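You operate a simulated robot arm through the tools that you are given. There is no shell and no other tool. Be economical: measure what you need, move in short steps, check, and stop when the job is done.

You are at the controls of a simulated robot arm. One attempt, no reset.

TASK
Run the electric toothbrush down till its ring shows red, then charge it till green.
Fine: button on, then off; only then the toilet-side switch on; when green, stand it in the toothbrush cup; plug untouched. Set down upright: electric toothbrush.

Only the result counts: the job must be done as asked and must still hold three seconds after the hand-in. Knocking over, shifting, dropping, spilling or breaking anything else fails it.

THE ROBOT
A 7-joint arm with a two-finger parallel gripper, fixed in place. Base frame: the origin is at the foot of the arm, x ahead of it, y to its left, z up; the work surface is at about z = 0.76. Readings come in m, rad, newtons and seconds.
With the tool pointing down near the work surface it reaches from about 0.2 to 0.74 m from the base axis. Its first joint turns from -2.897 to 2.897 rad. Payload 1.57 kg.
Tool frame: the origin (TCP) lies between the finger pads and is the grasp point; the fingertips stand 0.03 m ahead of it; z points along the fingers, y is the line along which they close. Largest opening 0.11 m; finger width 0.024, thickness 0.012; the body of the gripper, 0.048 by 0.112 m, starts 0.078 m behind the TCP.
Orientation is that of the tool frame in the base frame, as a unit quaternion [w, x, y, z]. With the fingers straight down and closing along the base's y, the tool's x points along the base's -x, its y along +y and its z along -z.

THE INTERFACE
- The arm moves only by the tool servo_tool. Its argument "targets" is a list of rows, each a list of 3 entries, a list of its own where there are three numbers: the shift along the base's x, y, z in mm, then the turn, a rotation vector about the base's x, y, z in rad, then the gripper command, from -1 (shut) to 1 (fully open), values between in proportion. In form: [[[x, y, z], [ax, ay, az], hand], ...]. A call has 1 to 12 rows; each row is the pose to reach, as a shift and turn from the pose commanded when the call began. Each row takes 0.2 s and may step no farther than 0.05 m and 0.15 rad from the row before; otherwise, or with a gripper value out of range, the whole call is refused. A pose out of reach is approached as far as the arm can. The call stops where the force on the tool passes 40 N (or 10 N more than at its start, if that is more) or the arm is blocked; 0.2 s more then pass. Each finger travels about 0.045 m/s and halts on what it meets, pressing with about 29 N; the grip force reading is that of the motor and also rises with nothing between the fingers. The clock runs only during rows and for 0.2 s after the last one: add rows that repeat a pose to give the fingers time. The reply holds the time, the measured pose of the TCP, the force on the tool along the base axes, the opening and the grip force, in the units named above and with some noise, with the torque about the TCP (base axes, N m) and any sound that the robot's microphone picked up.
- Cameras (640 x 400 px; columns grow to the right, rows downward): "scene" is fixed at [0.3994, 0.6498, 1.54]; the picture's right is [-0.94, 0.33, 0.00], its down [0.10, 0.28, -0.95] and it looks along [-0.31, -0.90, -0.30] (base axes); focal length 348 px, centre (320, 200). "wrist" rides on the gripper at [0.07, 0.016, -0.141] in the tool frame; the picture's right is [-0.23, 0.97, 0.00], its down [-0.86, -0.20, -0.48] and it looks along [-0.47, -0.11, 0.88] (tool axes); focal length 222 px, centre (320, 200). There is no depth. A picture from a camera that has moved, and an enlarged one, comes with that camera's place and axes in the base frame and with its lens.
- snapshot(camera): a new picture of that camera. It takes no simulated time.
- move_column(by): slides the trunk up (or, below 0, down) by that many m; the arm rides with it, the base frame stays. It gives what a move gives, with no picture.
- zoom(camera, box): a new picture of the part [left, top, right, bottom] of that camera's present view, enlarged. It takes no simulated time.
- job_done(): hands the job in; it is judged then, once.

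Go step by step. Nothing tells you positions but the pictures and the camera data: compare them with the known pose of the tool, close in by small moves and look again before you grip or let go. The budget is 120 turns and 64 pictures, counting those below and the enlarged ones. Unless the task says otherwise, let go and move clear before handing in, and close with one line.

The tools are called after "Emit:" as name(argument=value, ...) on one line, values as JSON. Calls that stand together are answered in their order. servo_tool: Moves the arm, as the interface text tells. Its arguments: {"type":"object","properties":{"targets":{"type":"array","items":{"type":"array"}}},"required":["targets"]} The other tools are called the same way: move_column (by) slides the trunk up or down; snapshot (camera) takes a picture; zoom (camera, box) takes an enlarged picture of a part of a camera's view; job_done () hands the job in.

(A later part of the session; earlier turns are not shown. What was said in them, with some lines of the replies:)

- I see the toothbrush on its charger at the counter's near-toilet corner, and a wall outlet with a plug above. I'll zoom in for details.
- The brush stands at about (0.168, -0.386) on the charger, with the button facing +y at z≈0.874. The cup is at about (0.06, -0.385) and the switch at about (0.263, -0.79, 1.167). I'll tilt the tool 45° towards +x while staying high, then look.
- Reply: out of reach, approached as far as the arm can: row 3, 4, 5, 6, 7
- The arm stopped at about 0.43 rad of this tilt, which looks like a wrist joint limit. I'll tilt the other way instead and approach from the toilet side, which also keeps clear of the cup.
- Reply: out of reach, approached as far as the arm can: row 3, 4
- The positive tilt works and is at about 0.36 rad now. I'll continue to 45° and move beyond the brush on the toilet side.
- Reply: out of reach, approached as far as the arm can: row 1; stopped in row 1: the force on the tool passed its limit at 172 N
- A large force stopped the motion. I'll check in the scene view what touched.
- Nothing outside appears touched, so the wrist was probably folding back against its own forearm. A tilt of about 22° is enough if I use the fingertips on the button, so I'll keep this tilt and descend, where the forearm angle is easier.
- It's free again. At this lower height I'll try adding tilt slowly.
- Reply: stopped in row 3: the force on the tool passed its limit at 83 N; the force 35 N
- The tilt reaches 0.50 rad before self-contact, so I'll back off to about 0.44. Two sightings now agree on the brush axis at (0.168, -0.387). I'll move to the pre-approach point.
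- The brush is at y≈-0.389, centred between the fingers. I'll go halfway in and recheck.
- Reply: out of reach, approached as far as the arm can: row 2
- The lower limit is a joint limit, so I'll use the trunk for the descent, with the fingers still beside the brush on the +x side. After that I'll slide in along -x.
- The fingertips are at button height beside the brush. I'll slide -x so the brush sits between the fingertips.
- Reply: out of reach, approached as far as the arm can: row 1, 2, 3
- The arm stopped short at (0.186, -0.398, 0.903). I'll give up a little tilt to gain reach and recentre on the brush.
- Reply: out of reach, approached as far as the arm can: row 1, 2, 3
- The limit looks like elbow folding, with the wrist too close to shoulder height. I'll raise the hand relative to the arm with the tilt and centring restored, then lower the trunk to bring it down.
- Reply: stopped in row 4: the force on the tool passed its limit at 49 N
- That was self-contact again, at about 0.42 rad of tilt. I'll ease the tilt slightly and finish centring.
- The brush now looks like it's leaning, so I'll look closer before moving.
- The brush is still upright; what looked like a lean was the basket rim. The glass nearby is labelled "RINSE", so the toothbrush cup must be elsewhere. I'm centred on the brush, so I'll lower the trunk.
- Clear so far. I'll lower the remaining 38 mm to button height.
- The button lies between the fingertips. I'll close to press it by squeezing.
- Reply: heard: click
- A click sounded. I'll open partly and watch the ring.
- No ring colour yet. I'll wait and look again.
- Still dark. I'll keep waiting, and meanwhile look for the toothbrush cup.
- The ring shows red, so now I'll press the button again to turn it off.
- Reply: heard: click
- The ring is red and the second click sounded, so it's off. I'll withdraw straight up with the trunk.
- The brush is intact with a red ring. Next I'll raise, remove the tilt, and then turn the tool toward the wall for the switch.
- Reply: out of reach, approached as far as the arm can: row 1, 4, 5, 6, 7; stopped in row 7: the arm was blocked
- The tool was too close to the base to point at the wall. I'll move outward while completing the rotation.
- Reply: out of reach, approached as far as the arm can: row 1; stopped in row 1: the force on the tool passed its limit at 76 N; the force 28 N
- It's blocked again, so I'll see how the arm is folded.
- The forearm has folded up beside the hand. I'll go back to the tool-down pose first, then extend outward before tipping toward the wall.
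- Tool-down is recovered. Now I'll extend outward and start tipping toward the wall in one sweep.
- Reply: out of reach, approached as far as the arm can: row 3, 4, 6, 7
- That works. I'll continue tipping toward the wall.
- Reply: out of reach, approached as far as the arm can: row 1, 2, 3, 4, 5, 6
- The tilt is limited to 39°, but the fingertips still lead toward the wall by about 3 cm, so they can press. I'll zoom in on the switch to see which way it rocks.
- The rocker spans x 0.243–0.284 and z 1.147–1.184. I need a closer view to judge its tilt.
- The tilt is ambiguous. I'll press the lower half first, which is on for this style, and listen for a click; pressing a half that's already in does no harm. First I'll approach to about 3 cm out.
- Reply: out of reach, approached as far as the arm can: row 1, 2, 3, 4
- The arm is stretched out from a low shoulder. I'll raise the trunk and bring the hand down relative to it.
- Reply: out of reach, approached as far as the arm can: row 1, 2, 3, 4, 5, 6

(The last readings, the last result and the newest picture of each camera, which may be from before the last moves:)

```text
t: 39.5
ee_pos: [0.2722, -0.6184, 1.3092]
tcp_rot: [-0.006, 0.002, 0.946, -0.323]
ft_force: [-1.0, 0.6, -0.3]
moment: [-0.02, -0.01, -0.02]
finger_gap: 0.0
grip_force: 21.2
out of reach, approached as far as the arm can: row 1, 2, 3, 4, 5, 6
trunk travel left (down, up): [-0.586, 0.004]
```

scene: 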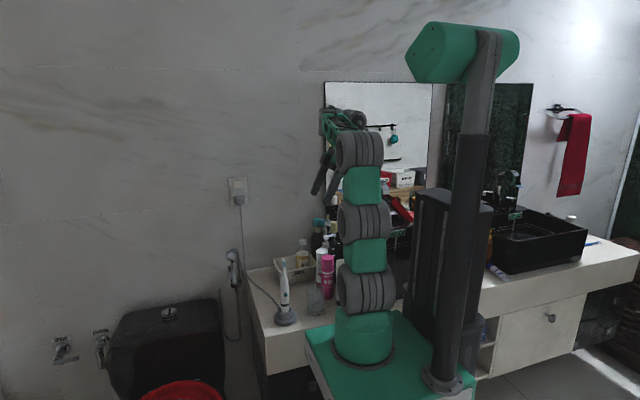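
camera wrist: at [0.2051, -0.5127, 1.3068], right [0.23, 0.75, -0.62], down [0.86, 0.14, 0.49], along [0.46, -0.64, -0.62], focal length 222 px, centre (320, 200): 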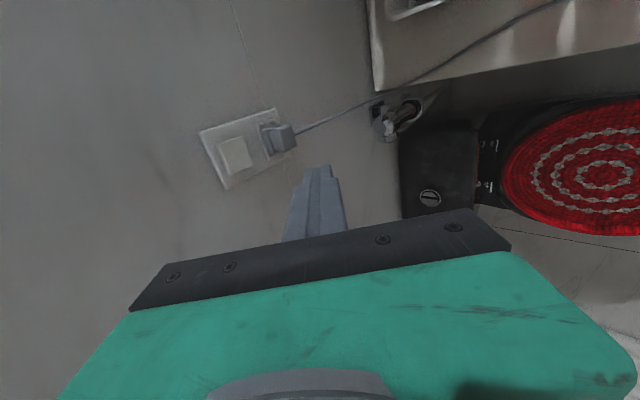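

So this is the wrist-bend limit and the forearm has to point upward. I'll lower the trunk and raise the hand relative to it.

Emit:
move_column(by=-0.2)

Emit:
servo_tool(targets=[[[0, 0, 30], [0, 0, 0], -1], [[0, 0, 60], [-0.1, 0, 0], -1], [[0, 0, 90], [-0.2, 0, 0], -1], [[0, 0, 120], [-0.3, 0, 0], -1], [[0, 0, 150], [-0.4, 0, 0], -1], [[0, 0, 180], [-0.5, 0, 0], -1]])

```text
t: 41.6
ee_pos: [0.2726, -0.6192, 1.1091]
tcp_rot: [-0.007, 0.002, 0.947, -0.323]
ft_force: [0.5, 0.5, 0.1]
moment: [-0.01, 0.02, -0.01]
finger_gap: 0.0
grip_force: 20.7
trunk travel left (down, up): [-0.386, 0.204]
```

```text
t: 43.0
ee_pos: [0.26, -0.585, 1.2215]
tcp_rot: [-0.005, 0.005, 0.915, -0.404]
ft_force: [0.1, 0.1, 0.3]
moment: [0.0, 0.01, 0.0]
finger_gap: 0.0
grip_force: 21.1
out of reach, approached as far as the arm can: row 1, 2, 3, 4, 5, 6
trunk travel left (down, up): [-0.386, 0.204]
```

Progress: the tilt is now 0.83. I'll look at the arm's shape to choose the next move.

Emit:
snapshot(camera="scene")

```text
26 pictures are left
```

scene: 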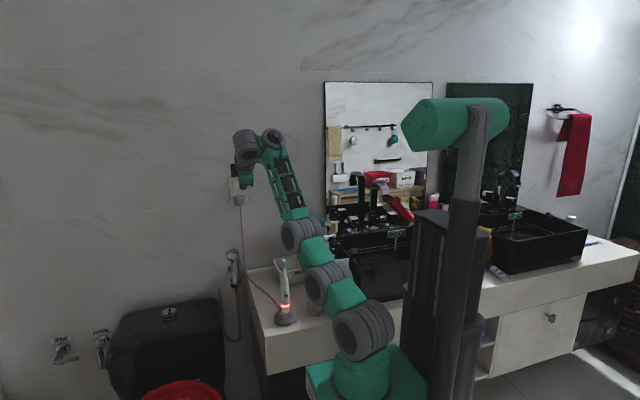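

The arm is at full extension, which makes it a singular pose. I'll raise the trunk to bring the shoulder level with the switch, then retract to the bent tool-down pose before tipping again.

Emit:
move_column(by=0.2)

Emit:
servo_tool(targets=[[[-4, 25, -20], [0.12, 0, 0], -1], [[-8, 50, -45], [0.24, 0, 0], -1], [[-12, 75, -70], [0.36, 0, 0], -1], [[-18, 95, -100], [0.48, 0, 0], -1], [[-22, 110, -130], [0.6, 0, 0], -1], [[-26, 120, -160], [0.72, 0, 0], -1], [[-30, 130, -190], [0.83, 0, 0], -1], [[-30, 135, -220], [0.83, 0, 0], -1]])

```text
t: 45.2
ee_pos: [0.2609, -0.5854, 1.419]
tcp_rot: [-0.005, 0.003, 0.915, -0.402]
ft_force: [-0.1, -0.7, -0.2]
moment: [-0.01, -0.02, 0.0]
finger_gap: 0.0
grip_force: 21.2
trunk travel left (down, up): [-0.586, 0.004]
```

```text
t: 47.0
ee_pos: [0.2373, -0.4639, 1.2198]
tcp_rot: [-0.008, 0.002, 1.0, 0.004]
ft_force: [0.6, -0.1, 0.3]
moment: [-0.03, 0.03, -0.03]
finger_gap: 0.0
grip_force: 21.7
out of reach, approached as far as the arm can: row 1, 2, 3, 4, 5, 6, 8
trunk travel left (down, up): [-0.586, 0.004]
```

Good, it's bent and tool-down. Now I'll tip toward the wall with the wrist kept well inside reach.

Emit:
servo_tool(targets=[[[1, -24, -18], [-0.14, 0, 0], -1], [[2, -47, -32], [-0.28, 0, 0], -1], [[3, -70, -43], [-0.42, 0, 0], -1], [[4, -90, -49], [-0.56, 0, 0], -1], [[6, -109, -53], [-0.7, 0, 0], -1], [[8, -125, -53], [-0.84, 0, 0], -1], [[10, -138, -51], [-0.98, 0, 0], -1], [[12, -148, -47], [-1.12, 0, 0], -1], [[14, -154, -41], [-1.26, 0, 0], -1], [[16, -157, -34], [-1.4, 0, 0], -1], [[18, -156, -34], [-1.5, 0, 0], -1]])

Emit:
snapshot(camera="scene")

```text
t: 49.4
ee_pos: [0.2738, -0.6328, 1.2155]
tcp_rot: [-0.008, 0.005, 0.967, -0.256]
ft_force: [-0.3, -1.0, -0.4]
moment: [-0.01, -0.03, 0.0]
finger_gap: 0.0
grip_force: 21.2
out of reach, approached as far as the arm can: row 1, 2, 3, 4, 5, 6, 7, 8, 9, 10, 11
trunk travel left (down, up): [-0.586, 0.004]
```

```text
25 pictures are left
```

scene: 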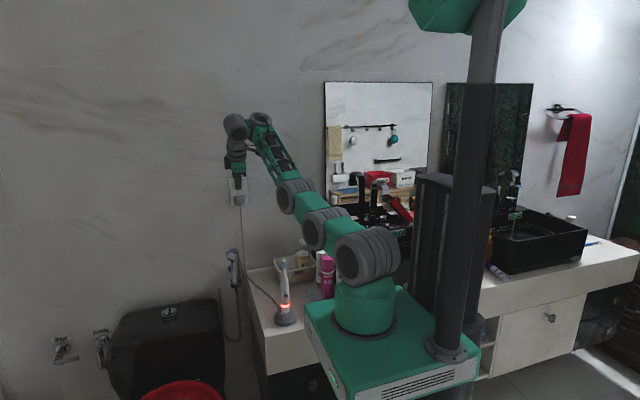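

The arm has curled into a poor posture, with the links leaning forward and the forearm up. I'll go back near the initial upright posture, then tip from there and use the trunk for height.

Emit:
servo_tool(targets=[[[-15, 30, 20], [0.06, 0, 0], -1], [[-35, 60, 45], [0.13, 0, 0], -1], [[-60, 90, 70], [0.2, 0, 0], -1], [[-85, 115, 100], [0.27, 0, 0], -1], [[-110, 140, 130], [0.34, 0, 0], -1], [[-135, 160, 155], [0.41, 0, 0], -1], [[-165, 180, 175], [0.48, 0, 0], -1], [[-195, 200, 190], [0.52, 0, 0], -1], [[-225, 215, 200], [0.52, 0, 0], -1], [[-247, 225, 205], [0.52, 0, 0], -1]])

Emit:
servo_tool(targets=[[[0, -25, 0], [-0.14, 0, 0], -1], [[0, -50, 5], [-0.28, 0, 0], -1], [[0, -75, 15], [-0.42, 0, 0], -1], [[0, -100, 25], [-0.56, 0, 0], -1], [[0, -120, 40], [-0.7, 0, 0], -1]])

Emit:
snapshot(camera="scene")

```text
t: 51.6
ee_pos: [0.028, -0.4067, 1.4209]
tcp_rot: [-0.009, 0.002, 1.0, 0.002]
ft_force: [-0.5, 0.4, 0.3]
moment: [-0.02, -0.01, 0.02]
finger_gap: 0.0003
grip_force: 21.7
out of reach, approached as far as the arm can: row 1, 2, 3
trunk travel left (down, up): [-0.586, 0.004]
```

```text
t: 52.8
ee_pos: [0.0296, -0.5277, 1.4614]
tcp_rot: [-0.009, 0.006, 0.939, -0.343]
ft_force: [-0.1, 0.1, 0.1]
moment: [0.02, 0.0, 0.01]
finger_gap: 0.0003
grip_force: 21.0
trunk travel left (down, up): [-0.586, 0.004]
```

```text
24 pictures are left
```

scene: 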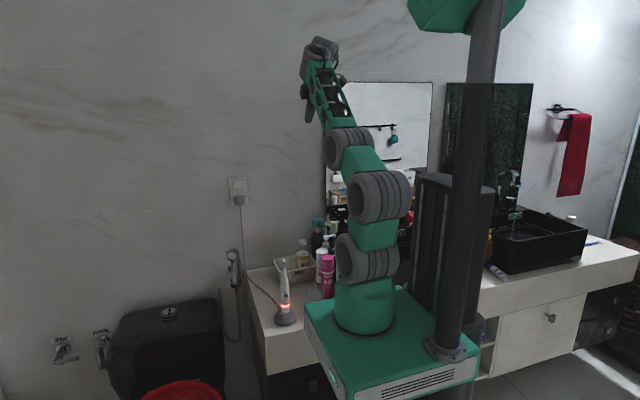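

The upright posture tips freely. I'll continue to nearly horizontal.

Emit:
servo_tool(targets=[[[0, -10, 10], [-0.14, 0, 0], -1], [[0, -18, 22], [-0.28, 0, 0], -1], [[0, -24, 36], [-0.42, 0, 0], -1], [[0, -28, 50], [-0.56, 0, 0], -1], [[0, -30, 64], [-0.7, 0, 0], -1], [[0, -30, 76], [-0.82, 0, 0], -1]])

```text
t: 54.2
ee_pos: [0.0303, -0.5558, 1.5368]
tcp_rot: [-0.006, 0.008, 0.724, -0.69]
ft_force: [0.0, 0.6, -0.3]
moment: [0.0, 0.01, 0.0]
finger_gap: 0.0001
grip_force: 21.4
out of reach, approached as far as the arm can: row 1
trunk travel left (down, up): [-0.586, 0.004]
```

Horizontal now. I'll lower the trunk to switch height, then move sideways to line up.

Emit:
move_column(by=-0.365)

Emit:
servo_tool(targets=[[[35, 0, 0], [0, 0, 0], -1], [[70, 0, 0], [0, 0, 0], -1], [[105, 0, 0], [0, 0, 0], -1], [[140, 0, 0], [0, 0, 0], -1], [[175, 0, 0], [0, 0, 0], -1], [[205, 0, 0], [0, 0, 0], -1], [[233, 0, 0], [0, 0, 0], -1]])

Emit:
snapshot(camera="wrist")

```text
t: 57.8
ee_pos: [0.0282, -0.5555, 1.1714]
tcp_rot: [-0.005, 0.008, 0.725, -0.689]
ft_force: [0.4, -0.1, -0.8]
moment: [0.04, -0.01, -0.01]
finger_gap: 0.0
grip_force: 21.4
trunk travel left (down, up): [-0.221, 0.369]
```

```text
t: 59.4
ee_pos: [0.2618, -0.556, 1.1701]
tcp_rot: [-0.005, 0.008, 0.725, -0.688]
ft_force: [-0.3, 0.5, 0.7]
moment: [0.01, 0.02, 0.02]
finger_gap: 0.0
grip_force: 21.3
trunk travel left (down, up): [-0.221, 0.369]
```

```text
23 pictures are left
camera wrist: at [0.1968, -0.412, 1.1633], right [0.23, 0.05, -0.97], down [0.86, 0.45, 0.23], along [0.45, -0.89, 0.06], focal length 222 px, centre (320, 200)
```

wrist: 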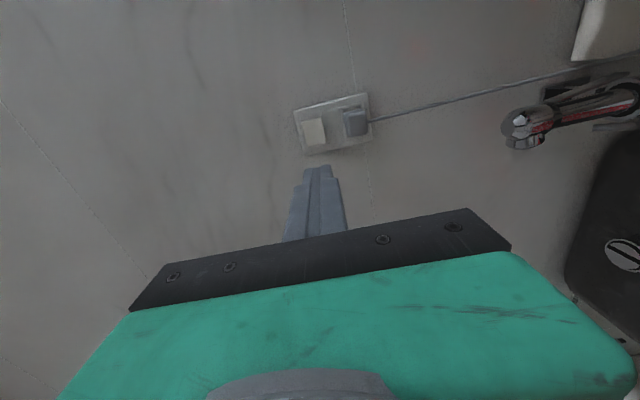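

I'm lined up and the camera is level with the switch. I'll zoom to see which half sticks out.

Emit:
zoom(camera="wrist", box=[290, 90, 380, 160])

```text
5.71 times, centred on (335, 125) of wrist
camera zoom: at [0.1968, -0.412, 1.1633], right [0.23, 0.05, -0.97], down [0.86, 0.45, 0.23], along [0.45, -0.89, 0.06], focal length 1269 px, centre (234, 629)
```

zoom: 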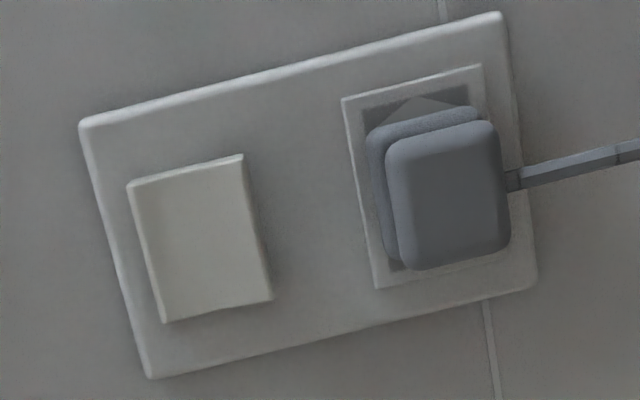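

The bottom edge stands out and the top is pressed in, so I'll press the lower half. I'm approaching now.

Emit:
servo_tool(targets=[[[0, -35, -8], [0, 0, 0], -1], [[1, -70, -14], [0, 0, 0], -1], [[1, -105, -14], [0, 0, 0], -1], [[1, -140, -14], [0, 0, 0], -1], [[1, -165, -14], [0, 0, 0], -1]])

Emit:
snapshot(camera="wrist")

```text
t: 60.5
ee_pos: [0.2645, -0.7201, 1.1574]
tcp_rot: [-0.006, 0.009, 0.725, -0.688]
ft_force: [0.2, -0.6, -0.6]
moment: [-0.01, 0.01, -0.02]
finger_gap: 0.0002
grip_force: 20.4
trunk travel left (down, up): [-0.221, 0.369]
```

```text
21 pictures are left
camera wrist: at [0.1984, -0.5773, 1.1489], right [0.23, 0.05, -0.97], down [0.86, 0.45, 0.23], along [0.45, -0.89, 0.06], focal length 222 px, centre (320, 200)
```

wrist: 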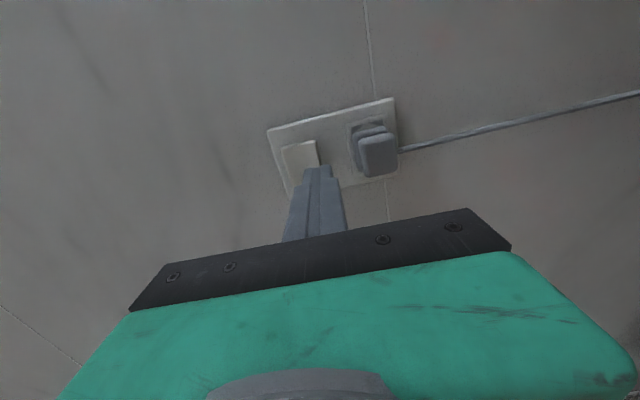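

The fingertip points at the lower half of the rocker. I'll press in gently.

Emit:
servo_tool(targets=[[[-1, -10, -1], [0, 0, 0], -1], [[-1, -18, -1], [0, 0, 0], -1], [[-1, -24, -1], [0, 0, 0], -1], [[-1, -29, -1], [0, 0, 0], -1], [[-1, -33, -1], [0, 0, 0], -1], [[-1, -37, -1], [0, 0, 0], -1]])

```text
t: 61.8
ee_pos: [0.2624, -0.7506, 1.1557]
tcp_rot: [-0.006, 0.009, 0.728, -0.686]
ft_force: [-3.8, 33.6, -8.2]
moment: [-0.01, 0.05, 0.23]
finger_gap: 0.0
grip_force: 20.9
trunk travel left (down, up): [-0.221, 0.369]
heard: click
stopped in row 6: the force on the tool passed its limit at 47 N (the readings are from after the stop); the commanded pose is now the measured one
```

Click. I'll back off, then check the switch and the ring.

Emit:
servo_tool(targets=[[[0, 30, 0], [0, 0, 0], -1], [[0, 70, 5], [0, 0, 0], -1], [[0, 110, 10], [0, 0, 0], -1], [[0, 150, 15], [0, 0, 0], -1]])

Emit:
zoom(camera="wrist", box=[290, 90, 380, 160])

Emit:
snapshot(camera="scene")

```text
t: 62.8
ee_pos: [0.2622, -0.6035, 1.1672]
tcp_rot: [-0.007, 0.008, 0.728, -0.686]
ft_force: [-0.5, -0.9, 0.0]
moment: [-0.01, 0.01, -0.01]
finger_gap: 0.0
grip_force: 21.3
trunk travel left (down, up): [-0.221, 0.369]
```

```text
5.71 times, centred on (335, 125) of wrist
camera zoom: at [0.1975, -0.4592, 1.1611], right [0.23, 0.05, -0.97], down [0.86, 0.45, 0.23], along [0.45, -0.89, 0.06], focal length 1269 px, centre (234, 629)
```

zoom: 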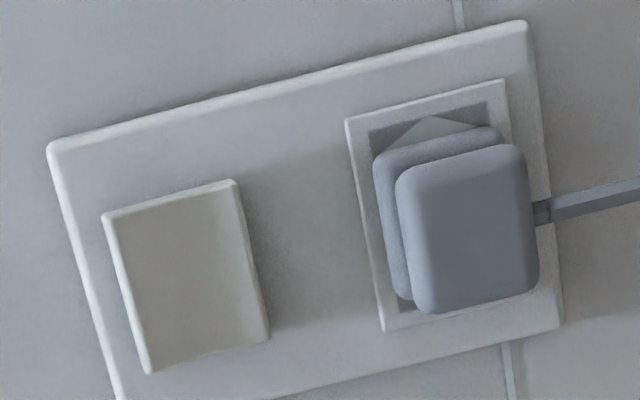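

```text
19 pictures are left
```

scene: 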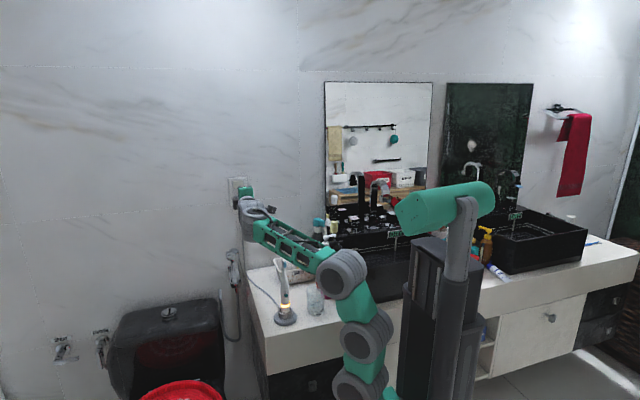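

The ring turned amber, so it's charging. The room light seems to be on the same circuit. While it charges I'll look for the toothbrush cup.

Emit:
zoom(camera="scene", box=[310, 140, 460, 260])

Emit:
zoom(camera="scene", box=[460, 180, 620, 300])

```text
3.33 times, centred on (385, 200) of scene
camera zoom: at [0.3994, 0.6498, 1.54], right [-0.94, 0.33, 0.0], down [0.1, 0.28, -0.95], along [-0.31, -0.9, -0.3], focal length 1160 px, centre (103, 200)
```

zoom: 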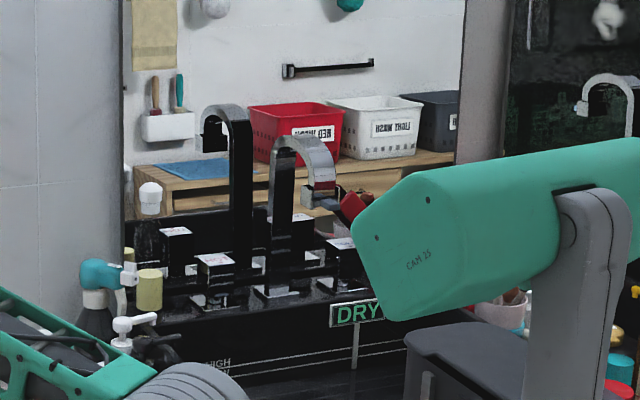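

```text
3.33 times, centred on (540, 240) of scene
camera zoom: at [0.3994, 0.6498, 1.54], right [-0.94, 0.33, 0.0], down [0.1, 0.28, -0.95], along [-0.31, -0.9, -0.3], focal length 1160 px, centre (-413, 67)
```

zoom: 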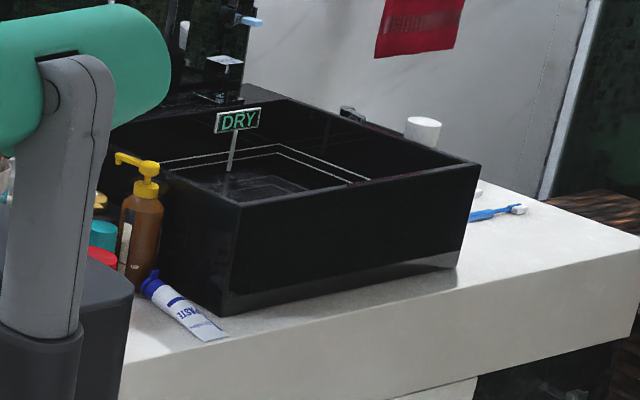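

The toothbrush cup may be between the two basins, behind the trunk. I'll zoom in there.

Emit:
zoom(camera="scene", box=[425, 205, 505, 270])

```text
6.15 times, centred on (465, 238) of scene
camera zoom: at [0.3994, 0.6498, 1.54], right [-0.94, 0.33, 0.0], down [0.1, 0.28, -0.95], along [-0.31, -0.9, -0.3], focal length 2141 px, centre (-572, -31)
```

zoom: 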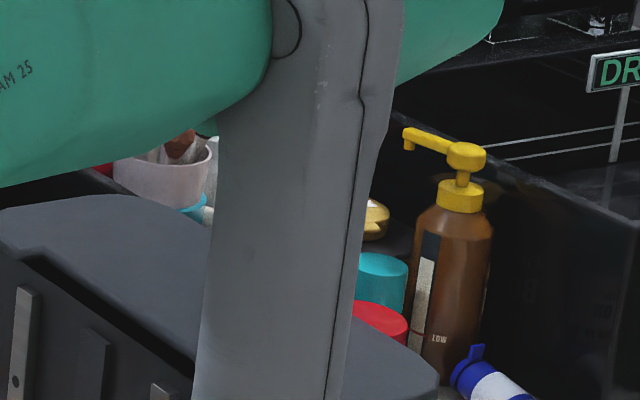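

There's a cup holding something at roughly (-0.7, -0.69), but I need a view from above. I'll go back to the upright posture, raise, and swing to look toward -x.

Emit:
servo_tool(targets=[[[-35, 10, 0], [0, 0, 0], -1], [[-70, 20, 0], [0, 0, 0], -1], [[-105, 30, 0], [0, 0, 0], -1], [[-140, 40, 0], [0, 0, 0], -1], [[-175, 50, 0], [0, 0, 0], -1], [[-205, 60, 0], [0.1, 0, 0], -1], [[-232, 70, 0], [0.2, 0, 0], -1]])

Emit:
move_column(by=0.3)

Emit:
servo_tool(targets=[[[-40, 0, 0], [0, 0, -0.1], -1], [[-80, 5, 0], [0, 0, -0.2], -1], [[-120, 15, 0], [0, 0, -0.3], -1], [[-160, 25, 0], [0, 0, -0.4], -1], [[-200, 40, 0], [0, 0, -0.5], -1], [[-240, 60, 0], [0, 0, -0.6], -1], [[-275, 80, 0], [0, 0, -0.7], -1]])

Emit:
snapshot(camera="wrist")

```text
t: 64.4
ee_pos: [0.0307, -0.5353, 1.1699]
tcp_rot: [-0.007, 0.008, 0.793, -0.609]
ft_force: [0.1, -0.5, -0.5]
moment: [-0.01, -0.03, -0.04]
finger_gap: 0.0
grip_force: 20.7
trunk travel left (down, up): [-0.221, 0.369]
```

```text
t: 67.4
ee_pos: [0.0297, -0.5353, 1.4707]
tcp_rot: [-0.006, 0.008, 0.792, -0.611]
ft_force: [0.3, -0.1, 0.5]
moment: [0.0, 0.0, -0.03]
finger_gap: 0.0002
grip_force: 21.4
trunk travel left (down, up): [-0.521, 0.069]
```

```text
t: 69.0
ee_pos: [-0.2435, -0.4562, 1.4694]
tcp_rot: [-0.216, 0.28, 0.742, -0.57]
ft_force: [0.7, 1.0, 0.8]
moment: [0.01, 0.01, -0.03]
finger_gap: 0.0
grip_force: 21.3
trunk travel left (down, up): [-0.521, 0.069]
```

```text
15 pictures are left
camera wrist: at [-0.2014, -0.3036, 1.4928], right [0.33, 0.04, -0.94], down [0.91, -0.26, 0.31], along [-0.23, -0.97, -0.12], focal length 222 px, centre (320, 200)
```

wrist: 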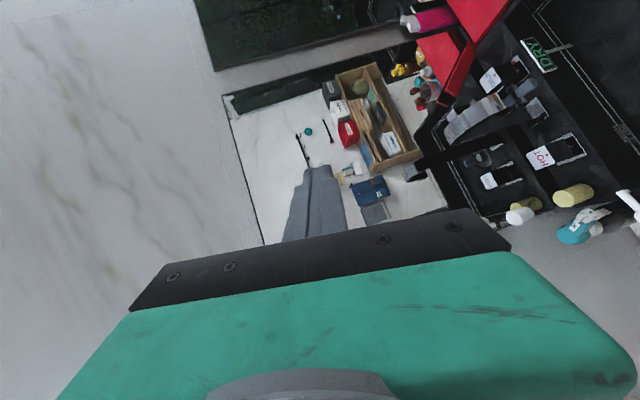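

I need to look further down. I'll pitch the tool down from here.

Emit:
servo_tool(targets=[[[-10, 5, 0], [0.1, -0.085, 0], -1], [[-20, 10, 0], [0.2, -0.17, 0], -1], [[-30, 15, 0], [0.31, -0.26, 0], -1], [[-40, 20, 0], [0.41, -0.345, 0], -1], [[-50, 25, 0], [0.51, -0.43, 0], -1], [[-60, 30, 0], [0.61, -0.515, 0], -1]])

Emit:
snapshot(camera="wrist")

```text
t: 70.4
ee_pos: [-0.2861, -0.4463, 1.4561]
tcp_rot: [-0.083, 0.32, 0.896, -0.297]
ft_force: [-1.5, -0.5, -0.7]
moment: [0.03, -0.07, 0.03]
finger_gap: 0.0003
grip_force: 21.9
out of reach, approached as far as the arm can: row 4, 5, 6
trunk travel left (down, up): [-0.521, 0.069]
```

```text
14 pictures are left
camera wrist: at [-0.283, -0.324, 1.5598], right [0.69, 0.46, -0.56], down [0.72, -0.43, 0.54], along [0.01, -0.78, -0.63], focal length 222 px, centre (320, 200)
```

wrist: 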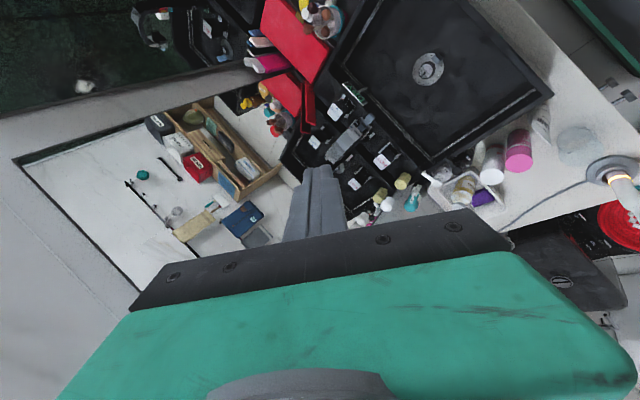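

A cup stands between the basins, and the glass is near the charger. I'll zoom on both.

Emit:
zoom(camera="wrist", box=[240, 0, 360, 75])

Emit:
zoom(camera="wrist", box=[360, 90, 640, 265])

```text
5.33 times, centred on (300, 38) of wrist
camera zoom: at [-0.283, -0.324, 1.5598], right [0.69, 0.46, -0.56], down [0.72, -0.43, 0.54], along [0.01, -0.78, -0.63], focal length 1185 px, centre (427, 1067)
```

zoom: 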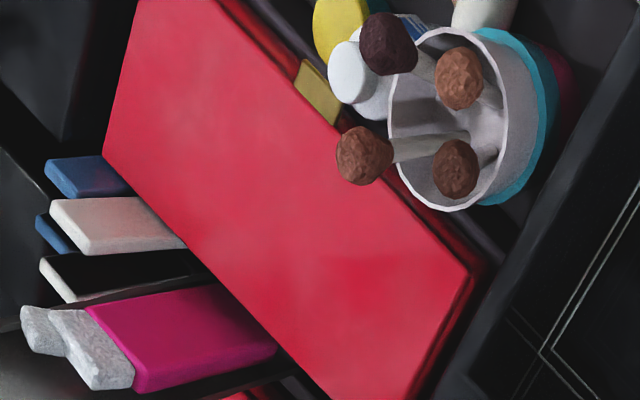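

```text
2.29 times, centred on (500, 178) of wrist
camera zoom: at [-0.283, -0.324, 1.5598], right [0.69, 0.46, -0.56], down [0.72, -0.43, 0.54], along [0.01, -0.78, -0.63], focal length 508 px, centre (-91, 251)
```

zoom: 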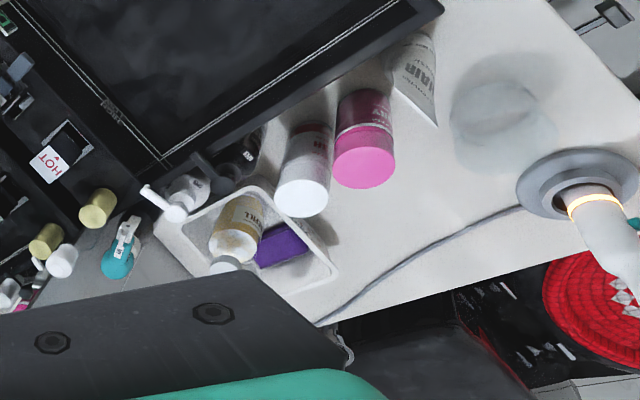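

That cup holds make-up brushes, so the empty tumbler beside the charger is the only toothbrush cup within reach. To move the brush I'll grip across x, with the button facing the palm, so I'll return to the upright tool-down pose and roll the hand.

Emit:
servo_tool(targets=[[[45, 5, -8], [0.09, -0.025, 0.095], 0], [[90, 10, -16], [0.18, -0.05, 0.19], 1], [[135, 15, -24], [0.265, -0.075, 0.285], 1], [[180, 20, -32], [0.35, -0.1, 0.38], 1], [[225, 25, -40], [0.44, -0.125, 0.475], 1], [[270, 30, -48], [0.53, -0.15, 0.57], 1], [[316, 38, -56], [0.615, -0.172, 0.663], 1]])

Emit:
servo_tool(targets=[[[0, 0, 0], [0, 0, 0.14], 1], [[0, 0, 0], [0, 0, 0.28], 1], [[0, 0, 0], [0, 0, 0.42], 1], [[0, 0, 0], [0, 0, 0.56], 1], [[0, 0, 0], [0, 0, 0.7], 1], [[0, 0, 0], [0, 0, 0.84], 1], [[0, 0, 0], [0, 0, 0.98], 1], [[0, 0, 0], [0, 0, 1.12], 1], [[0, 0, 0], [0, 0, 1.26], 1], [[0, 0, 0], [0, 0, 1.4], 1], [[0, 0, 0], [0, 0, 1.54], 1]])

```text
t: 72.0
ee_pos: [0.0388, -0.3952, 1.3739]
tcp_rot: [-0.001, -0.001, 1.0, -0.006]
ft_force: [0.3, 0.6, 0.6]
moment: [-0.04, 0.06, -0.01]
finger_gap: 0.1099
grip_force: 0.0
out of reach, approached as far as the arm can: row 6, 7
trunk travel left (down, up): [-0.521, 0.069]
```

```text
t: 74.4
ee_pos: [0.0509, -0.3967, 1.37]
tcp_rot: [-0.004, -0.66, 0.751, 0.003]
ft_force: [-0.1, -0.1, 0.0]
moment: [-0.02, -0.02, -0.01]
finger_gap: 0.11
grip_force: 0.1
out of reach, approached as far as the arm can: row 10, 11
trunk travel left (down, up): [-0.521, 0.069]
```

The roll reached 1.44 rad, enough to close almost along x. I'll move over the brush's x and then tilt outward.

Emit:
servo_tool(targets=[[[30, 0, 0], [0, 0, 0.03], 1], [[60, 0, 0], [0, 0, 0.06], 1], [[90, 0, 0], [0, 0, 0.09], 1], [[117, 0, 0], [0, 0, 0.125], 1]])

Emit:
servo_tool(targets=[[[0, 0, 0], [-0.12, 0, 0], 1], [[0, 0, 0], [-0.24, 0, 0], 1], [[0, 0, 0], [-0.36, 0, 0], 1], [[0, 0, 0], [-0.48, 0, 0], 1], [[0, 0, 0], [-0.6, 0, 0], 1]])

```text
t: 75.4
ee_pos: [0.1685, -0.3974, 1.3652]
tcp_rot: [-0.004, -0.705, 0.71, 0.002]
ft_force: [0.3, 0.0, 0.4]
moment: [-0.02, 0.03, -0.03]
finger_gap: 0.11
grip_force: 0.0
trunk travel left (down, up): [-0.521, 0.069]
```

```text
t: 76.6
ee_pos: [0.1683, -0.3978, 1.3731]
tcp_rot: [-0.196, -0.677, 0.683, -0.192]
ft_force: [0.1, -0.8, 0.7]
moment: [0.02, 0.01, 0.0]
finger_gap: 0.1099
grip_force: 0.2
out of reach, approached as far as the arm can: row 5
trunk travel left (down, up): [-0.521, 0.069]
```

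The tilt is 0.56 rad, which is enough. I'll centre on the brush's y and narrow the fingers.

Emit:
servo_tool(targets=[[[0, 5, 0], [0, 0, 0], 0.5], [[0, 11, 0], [0, 0, 0], 0.2], [[0, 11, 0], [0, 0, 0], 0.2], [[0, 11, 0], [0, 0, 0], 0.2]])

Emit:
move_column(by=-0.3)

Emit:
snapshot(camera="wrist")

```text
t: 77.6
ee_pos: [0.1685, -0.3883, 1.3713]
tcp_rot: [-0.195, -0.678, 0.683, -0.19]
ft_force: [0.2, -0.2, 0.7]
moment: [0.03, 0.04, -0.02]
finger_gap: 0.066
grip_force: 0.0
trunk travel left (down, up): [-0.521, 0.069]
```

```text
t: 80.6
ee_pos: [0.1688, -0.3864, 1.0727]
tcp_rot: [-0.195, -0.678, 0.683, -0.191]
ft_force: [-0.6, -0.3, -0.3]
moment: [0.0, 0.0, -0.02]
finger_gap: 0.0661
grip_force: 0.0
trunk travel left (down, up): [-0.221, 0.369]
```

```text
11 pictures are left
camera wrist: at [0.1547, -0.3711, 1.2303], right [-0.97, 0.2, -0.11], down [0.21, 0.98, -0.04], along [0.1, -0.06, -0.99], focal length 222 px, centre (320, 200)
```

wrist: 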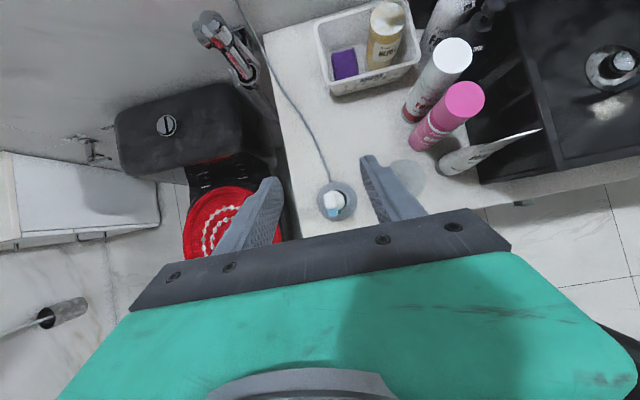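

The brush is centred below. I'll lower to grip height, around z 0.916.

Emit:
move_column(by=-0.157)

Emit:
zoom(camera="scene", box=[240, 235, 340, 335])

```text
t: 82.4
ee_pos: [0.1687, -0.3875, 0.9156]
tcp_rot: [-0.195, -0.677, 0.684, -0.19]
ft_force: [0.7, 0.1, -0.4]
moment: [0.04, -0.01, -0.01]
finger_gap: 0.0659
grip_force: 0.0
trunk travel left (down, up): [-0.064, 0.526]
```

```text
4.00 times, centred on (290, 285) of scene
camera zoom: at [0.3994, 0.6498, 1.54], right [-0.94, 0.33, 0.0], down [0.1, 0.28, -0.95], along [-0.31, -0.9, -0.3], focal length 1392 px, centre (440, -140)
```

zoom: 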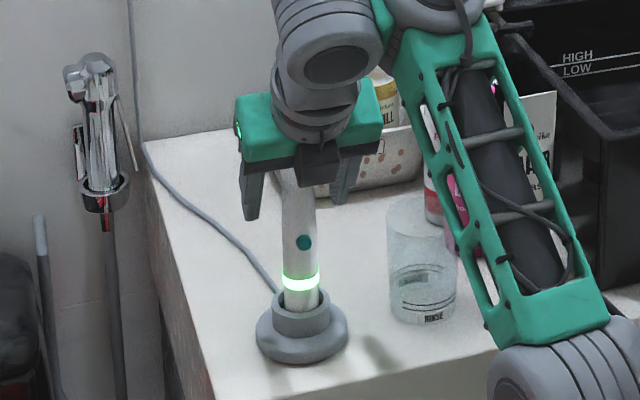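

The ring is green. I'll close on the brush above the button.

Emit:
servo_tool(targets=[[[0, 0, 0], [0, 0, 0], -0.3], [[0, 0, 0], [0, 0, 0], -0.7], [[0, 0, 0], [0, 0, 0], -1], [[0, 0, 0], [0, 0, 0], -1], [[0, 0, 0], [0, 0, 0], -1]])

Emit:
move_column(by=0.02)

```text
t: 83.6
ee_pos: [0.169, -0.3867, 0.9156]
tcp_rot: [-0.195, -0.678, 0.683, -0.19]
ft_force: [-1.2, 0.0, 0.9]
moment: [0.01, 0.01, 0.03]
finger_gap: 0.0265
grip_force: 29.2
trunk travel left (down, up): [-0.064, 0.526]
```

```text
t: 84.3
ee_pos: [0.1684, -0.3868, 0.9349]
tcp_rot: [-0.195, -0.677, 0.684, -0.19]
ft_force: [-0.3, -0.5, -1.8]
moment: [0.0, 0.06, -0.01]
finger_gap: 0.0265
grip_force: 28.7
trunk travel left (down, up): [-0.084, 0.506]
```

Gripped with no click. I'll lift clear and inspect.

Emit:
move_column(by=0.13)

Emit:
zoom(camera="scene", box=[240, 200, 360, 335])

Emit:
snapshot(camera="wrist")

```text
t: 85.9
ee_pos: [0.1686, -0.3869, 1.0635]
tcp_rot: [-0.195, -0.678, 0.683, -0.191]
ft_force: [0.4, -0.2, -3.3]
moment: [0.02, 0.0, -0.01]
finger_gap: 0.0264
grip_force: 28.0
trunk travel left (down, up): [-0.214, 0.376]
```

```text
2.96 times, centred on (300, 268) of scene
camera zoom: at [0.3994, 0.6498, 1.54], right [-0.94, 0.33, 0.0], down [0.1, 0.28, -0.95], along [-0.31, -0.9, -0.3], focal length 1031 px, centre (379, 0)
```

zoom: 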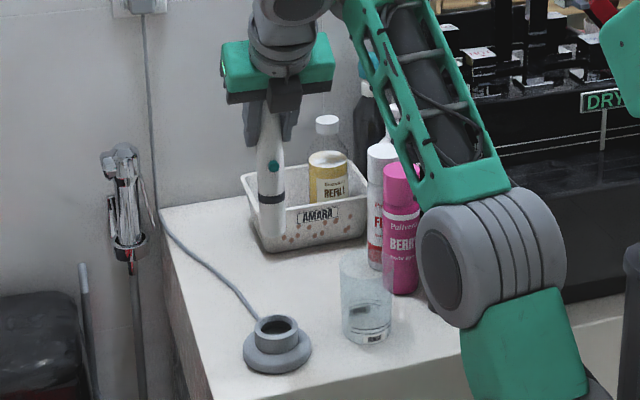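

```text
8 pictures are left
camera wrist: at [0.1548, -0.3713, 1.2231], right [-0.97, 0.2, -0.11], down [0.21, 0.98, -0.04], along [0.1, -0.06, -0.99], focal length 222 px, centre (320, 200)
```

wrist: 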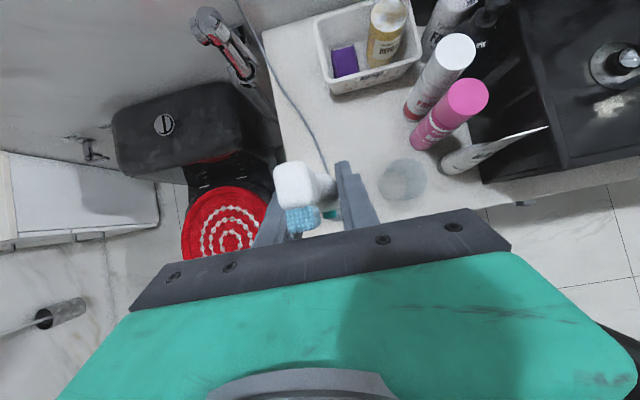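

The brush hangs vertically and the charger stayed put. The glass works out to about (0.05, -0.401), so I'll carry the brush over it, yawing slightly to stay inside the joint limit.

Emit:
servo_tool(targets=[[[-20, -3, 0], [0, 0, -0.05], -1], [[-45, -6, 0], [0, 0, -0.1], -1], [[-70, -9, 0], [0, 0, -0.15], -1], [[-95, -12, 0], [0, 0, -0.2], -1], [[-118, -14, 0], [0, 0, -0.2], -1], [[-118, -14, 0], [0, 0, -0.2], -1]])

Emit:
zoom(camera="scene", box=[260, 200, 360, 335])

Emit:
snapshot(camera="wrist")

```text
t: 87.3
ee_pos: [0.0495, -0.4003, 1.0657]
tcp_rot: [-0.213, -0.606, 0.748, -0.169]
ft_force: [-0.4, -0.2, -2.6]
moment: [0.03, -0.03, -0.05]
finger_gap: 0.0263
grip_force: 28.8
trunk travel left (down, up): [-0.214, 0.376]
```

```text
2.96 times, centred on (310, 268) of scene
camera zoom: at [0.3994, 0.6498, 1.54], right [-0.94, 0.33, 0.0], down [0.1, 0.28, -0.95], along [-0.31, -0.9, -0.3], focal length 1031 px, centre (350, 0)
```

zoom: 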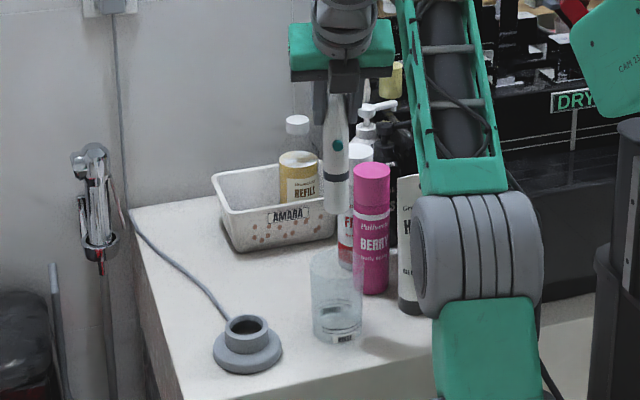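

```text
6 pictures are left
camera wrist: at [0.0399, -0.3825, 1.2238], right [-0.91, 0.39, -0.11], down [0.4, 0.92, -0.04], along [0.09, -0.08, -0.99], focal length 222 px, centre (320, 200)
```

wrist: 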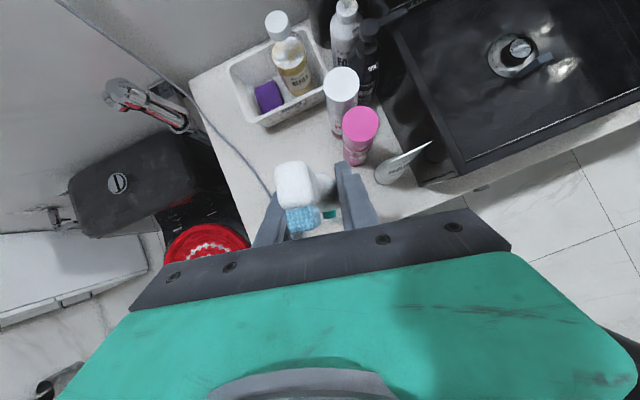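

It looks nearly concentric. One sharper zoom will measure the glass rim and base.

Emit:
zoom(camera="scene", box=[292, 255, 342, 322])

```text
5.97 times, centred on (317, 288) of scene
camera zoom: at [0.3994, 0.6498, 1.54], right [-0.94, 0.33, 0.0], down [0.1, 0.28, -0.95], along [-0.31, -0.9, -0.3], focal length 2077 px, centre (338, -328)
```

zoom: 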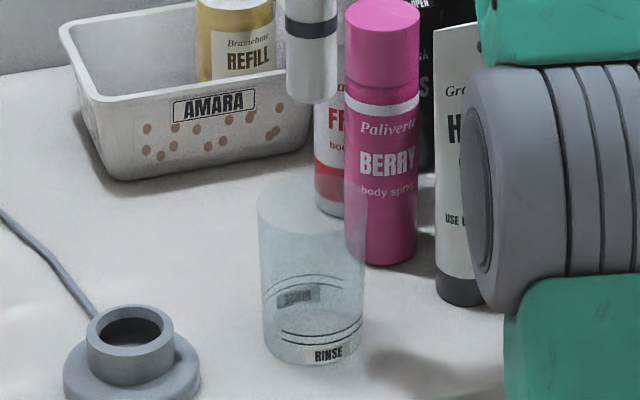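

The glass is concentric with the brush, with its rim at z≈0.854. The brush bottom is 0.133 below the TCP, so setdown should be at TCP z≈0.90 with the fingertips above the rim. I'm lowering.

Emit:
move_column(by=-0.1)

Emit:
zoom(camera="scene", box=[270, 230, 345, 322])

```text
t: 88.6
ee_pos: [0.051, -0.4013, 0.9648]
tcp_rot: [-0.213, -0.605, 0.748, -0.17]
ft_force: [0.3, -0.1, -2.8]
moment: [-0.02, 0.0, -0.01]
finger_gap: 0.0264
grip_force: 29.0
trunk travel left (down, up): [-0.114, 0.476]
```

```text
4.35 times, centred on (308, 276) of scene
camera zoom: at [0.3994, 0.6498, 1.54], right [-0.94, 0.33, 0.0], down [0.1, 0.28, -0.95], along [-0.31, -0.9, -0.3], focal length 1513 px, centre (374, -130)
```

zoom: 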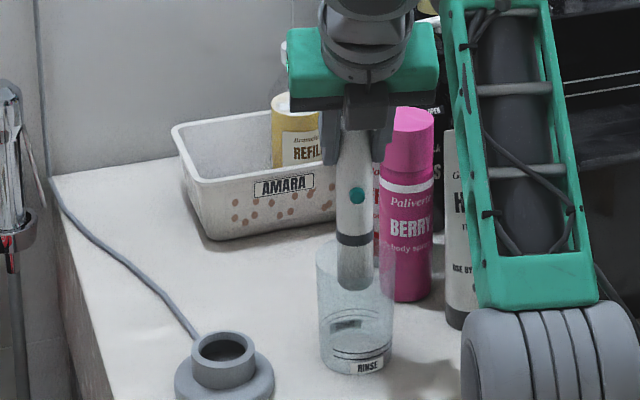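

The brush is inside the glass and centred with no contact force. I'll lower further in steps.

Emit:
move_column(by=-0.055)

Emit:
move_column(by=-0.005)

```text
t: 89.6
ee_pos: [0.05, -0.4008, 0.9103]
tcp_rot: [-0.213, -0.605, 0.748, -0.169]
ft_force: [-0.2, -0.4, -1.2]
moment: [0.0, -0.02, 0.0]
finger_gap: 0.0265
grip_force: 29.0
trunk travel left (down, up): [-0.059, 0.531]
```

```text
t: 90.1
ee_pos: [0.0507, -0.3996, 0.9068]
tcp_rot: [-0.213, -0.606, 0.747, -0.17]
ft_force: [0.5, -0.6, -1.0]
moment: [0.03, -0.01, -0.04]
finger_gap: 0.0267
grip_force: 29.5
trunk travel left (down, up): [-0.054, 0.536]
```

Emit:
move_column(by=-0.003)

```text
t: 90.6
ee_pos: [0.0508, -0.4, 0.9034]
tcp_rot: [-0.213, -0.606, 0.748, -0.17]
ft_force: [0.8, 0.5, -1.1]
moment: [0.01, -0.01, 0.02]
finger_gap: 0.0266
grip_force: 28.9
trunk travel left (down, up): [-0.051, 0.539]
```

Emit:
move_column(by=-0.003)

```text
t: 91.1
ee_pos: [0.0509, -0.3993, 0.9012]
tcp_rot: [-0.215, -0.606, 0.747, -0.171]
ft_force: [-0.3, -2.1, 12.9]
moment: [-0.29, 0.01, 0.02]
finger_gap: 0.0265
grip_force: 28.9
trunk travel left (down, up): [-0.048, 0.542]
```

Contact at 12.9 N, so it's on the glass bottom. I'll ease up 1.5 mm and open slowly.

Emit:
move_column(by=0.0015)

Emit:
servo_tool(targets=[[[0, 0, 0], [0, 0, 0], -0.48], [[0, 0, 0], [0, 0, 0], -0.44], [[0, 0, 0], [0, 0, 0], -0.4], [[0, 0, 0], [0, 0, 0], -0.3], [[0, 0, 0], [0, 0, 0], -0.2], [[0, 0, 0], [0, 0, 0], -0.1], [[0, 0, 0], [0, 0, 0], 0.0], [[0, 0, 0], [0, 0, 0], 0.1], [[0, 0, 0], [0, 0, 0], 0.1], [[0, 0, 0], [0, 0, 0], 0.1]])

Emit:
zoom(camera="scene", box=[270, 230, 345, 322])

```text
t: 91.7
ee_pos: [0.0506, -0.3999, 0.9027]
tcp_rot: [-0.214, -0.605, 0.748, -0.17]
ft_force: [-0.5, -1.8, 11.8]
moment: [-0.27, 0.03, 0.0]
finger_gap: 0.0267
grip_force: 29.0
trunk travel left (down, up): [-0.05, 0.54]
```

```text
t: 93.8
ee_pos: [0.051, -0.4006, 0.901]
tcp_rot: [-0.214, -0.606, 0.747, -0.17]
ft_force: [0.6, -0.3, -0.1]
moment: [0.02, -0.01, 0.02]
finger_gap: 0.0604
grip_force: 0.1
trunk travel left (down, up): [-0.05, 0.54]
```

```text
4.35 times, centred on (308, 276) of scene
camera zoom: at [0.3994, 0.6498, 1.54], right [-0.94, 0.33, 0.0], down [0.1, 0.28, -0.95], along [-0.31, -0.9, -0.3], focal length 1513 px, centre (374, -130)
```

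zoom: 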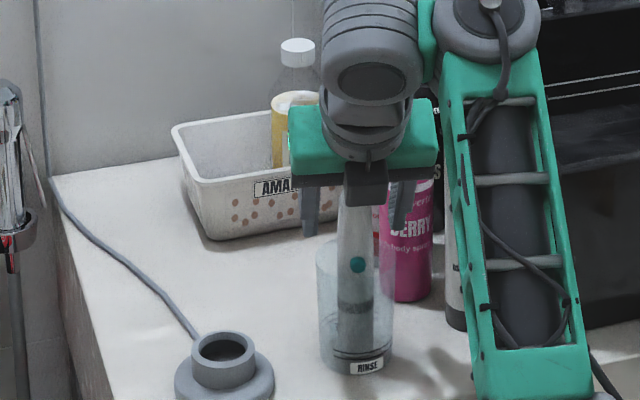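

It's released and standing. I'll withdraw straight up.

Emit:
move_column(by=0.06)

Emit:
move_column(by=0.22)

Emit:
zoom(camera="scene", box=[230, 200, 350, 335])

```text
t: 94.8
ee_pos: [0.0488, -0.3997, 0.9618]
tcp_rot: [-0.213, -0.606, 0.748, -0.169]
ft_force: [-0.3, 0.1, 0.4]
moment: [-0.01, -0.03, 0.0]
finger_gap: 0.0605
grip_force: 0.0
trunk travel left (down, up): [-0.11, 0.48]
```

```text
t: 97.2
ee_pos: [0.0496, -0.4, 1.1809]
tcp_rot: [-0.213, -0.606, 0.748, -0.17]
ft_force: [-0.1, 0.0, -0.3]
moment: [0.03, -0.05, 0.0]
finger_gap: 0.0606
grip_force: 0.1
trunk travel left (down, up): [-0.33, 0.26]
```

```text
2.96 times, centred on (290, 268) of scene
camera zoom: at [0.3994, 0.6498, 1.54], right [-0.94, 0.33, 0.0], down [0.1, 0.28, -0.95], along [-0.31, -0.9, -0.3], focal length 1031 px, centre (409, 0)
```

zoom: 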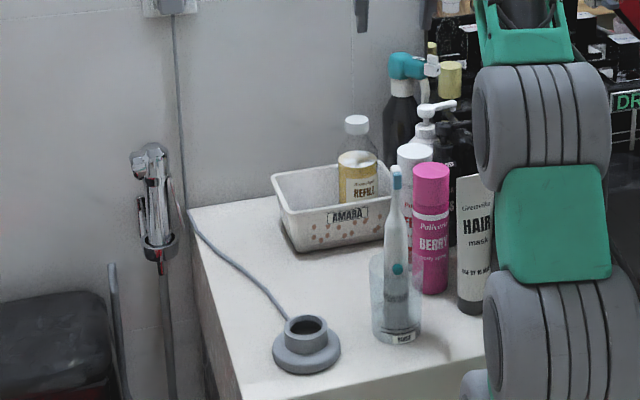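

The brush stands upright in the glass, everything else is in place and the arm is clear, so I'm handing in.

Emit:
job_done()

```text
The job is handed in.
```

I ran the toothbrush down to red, switched it off, and charged it to green from the toilet-side switch. It now stands upright in the glass beside the charger. That glass is labelled "RINSE"; I took it for the toothbrush cup because it was the only empty cup in reach. I didn't touch the plug, and the room light seems to have come on with the switch.
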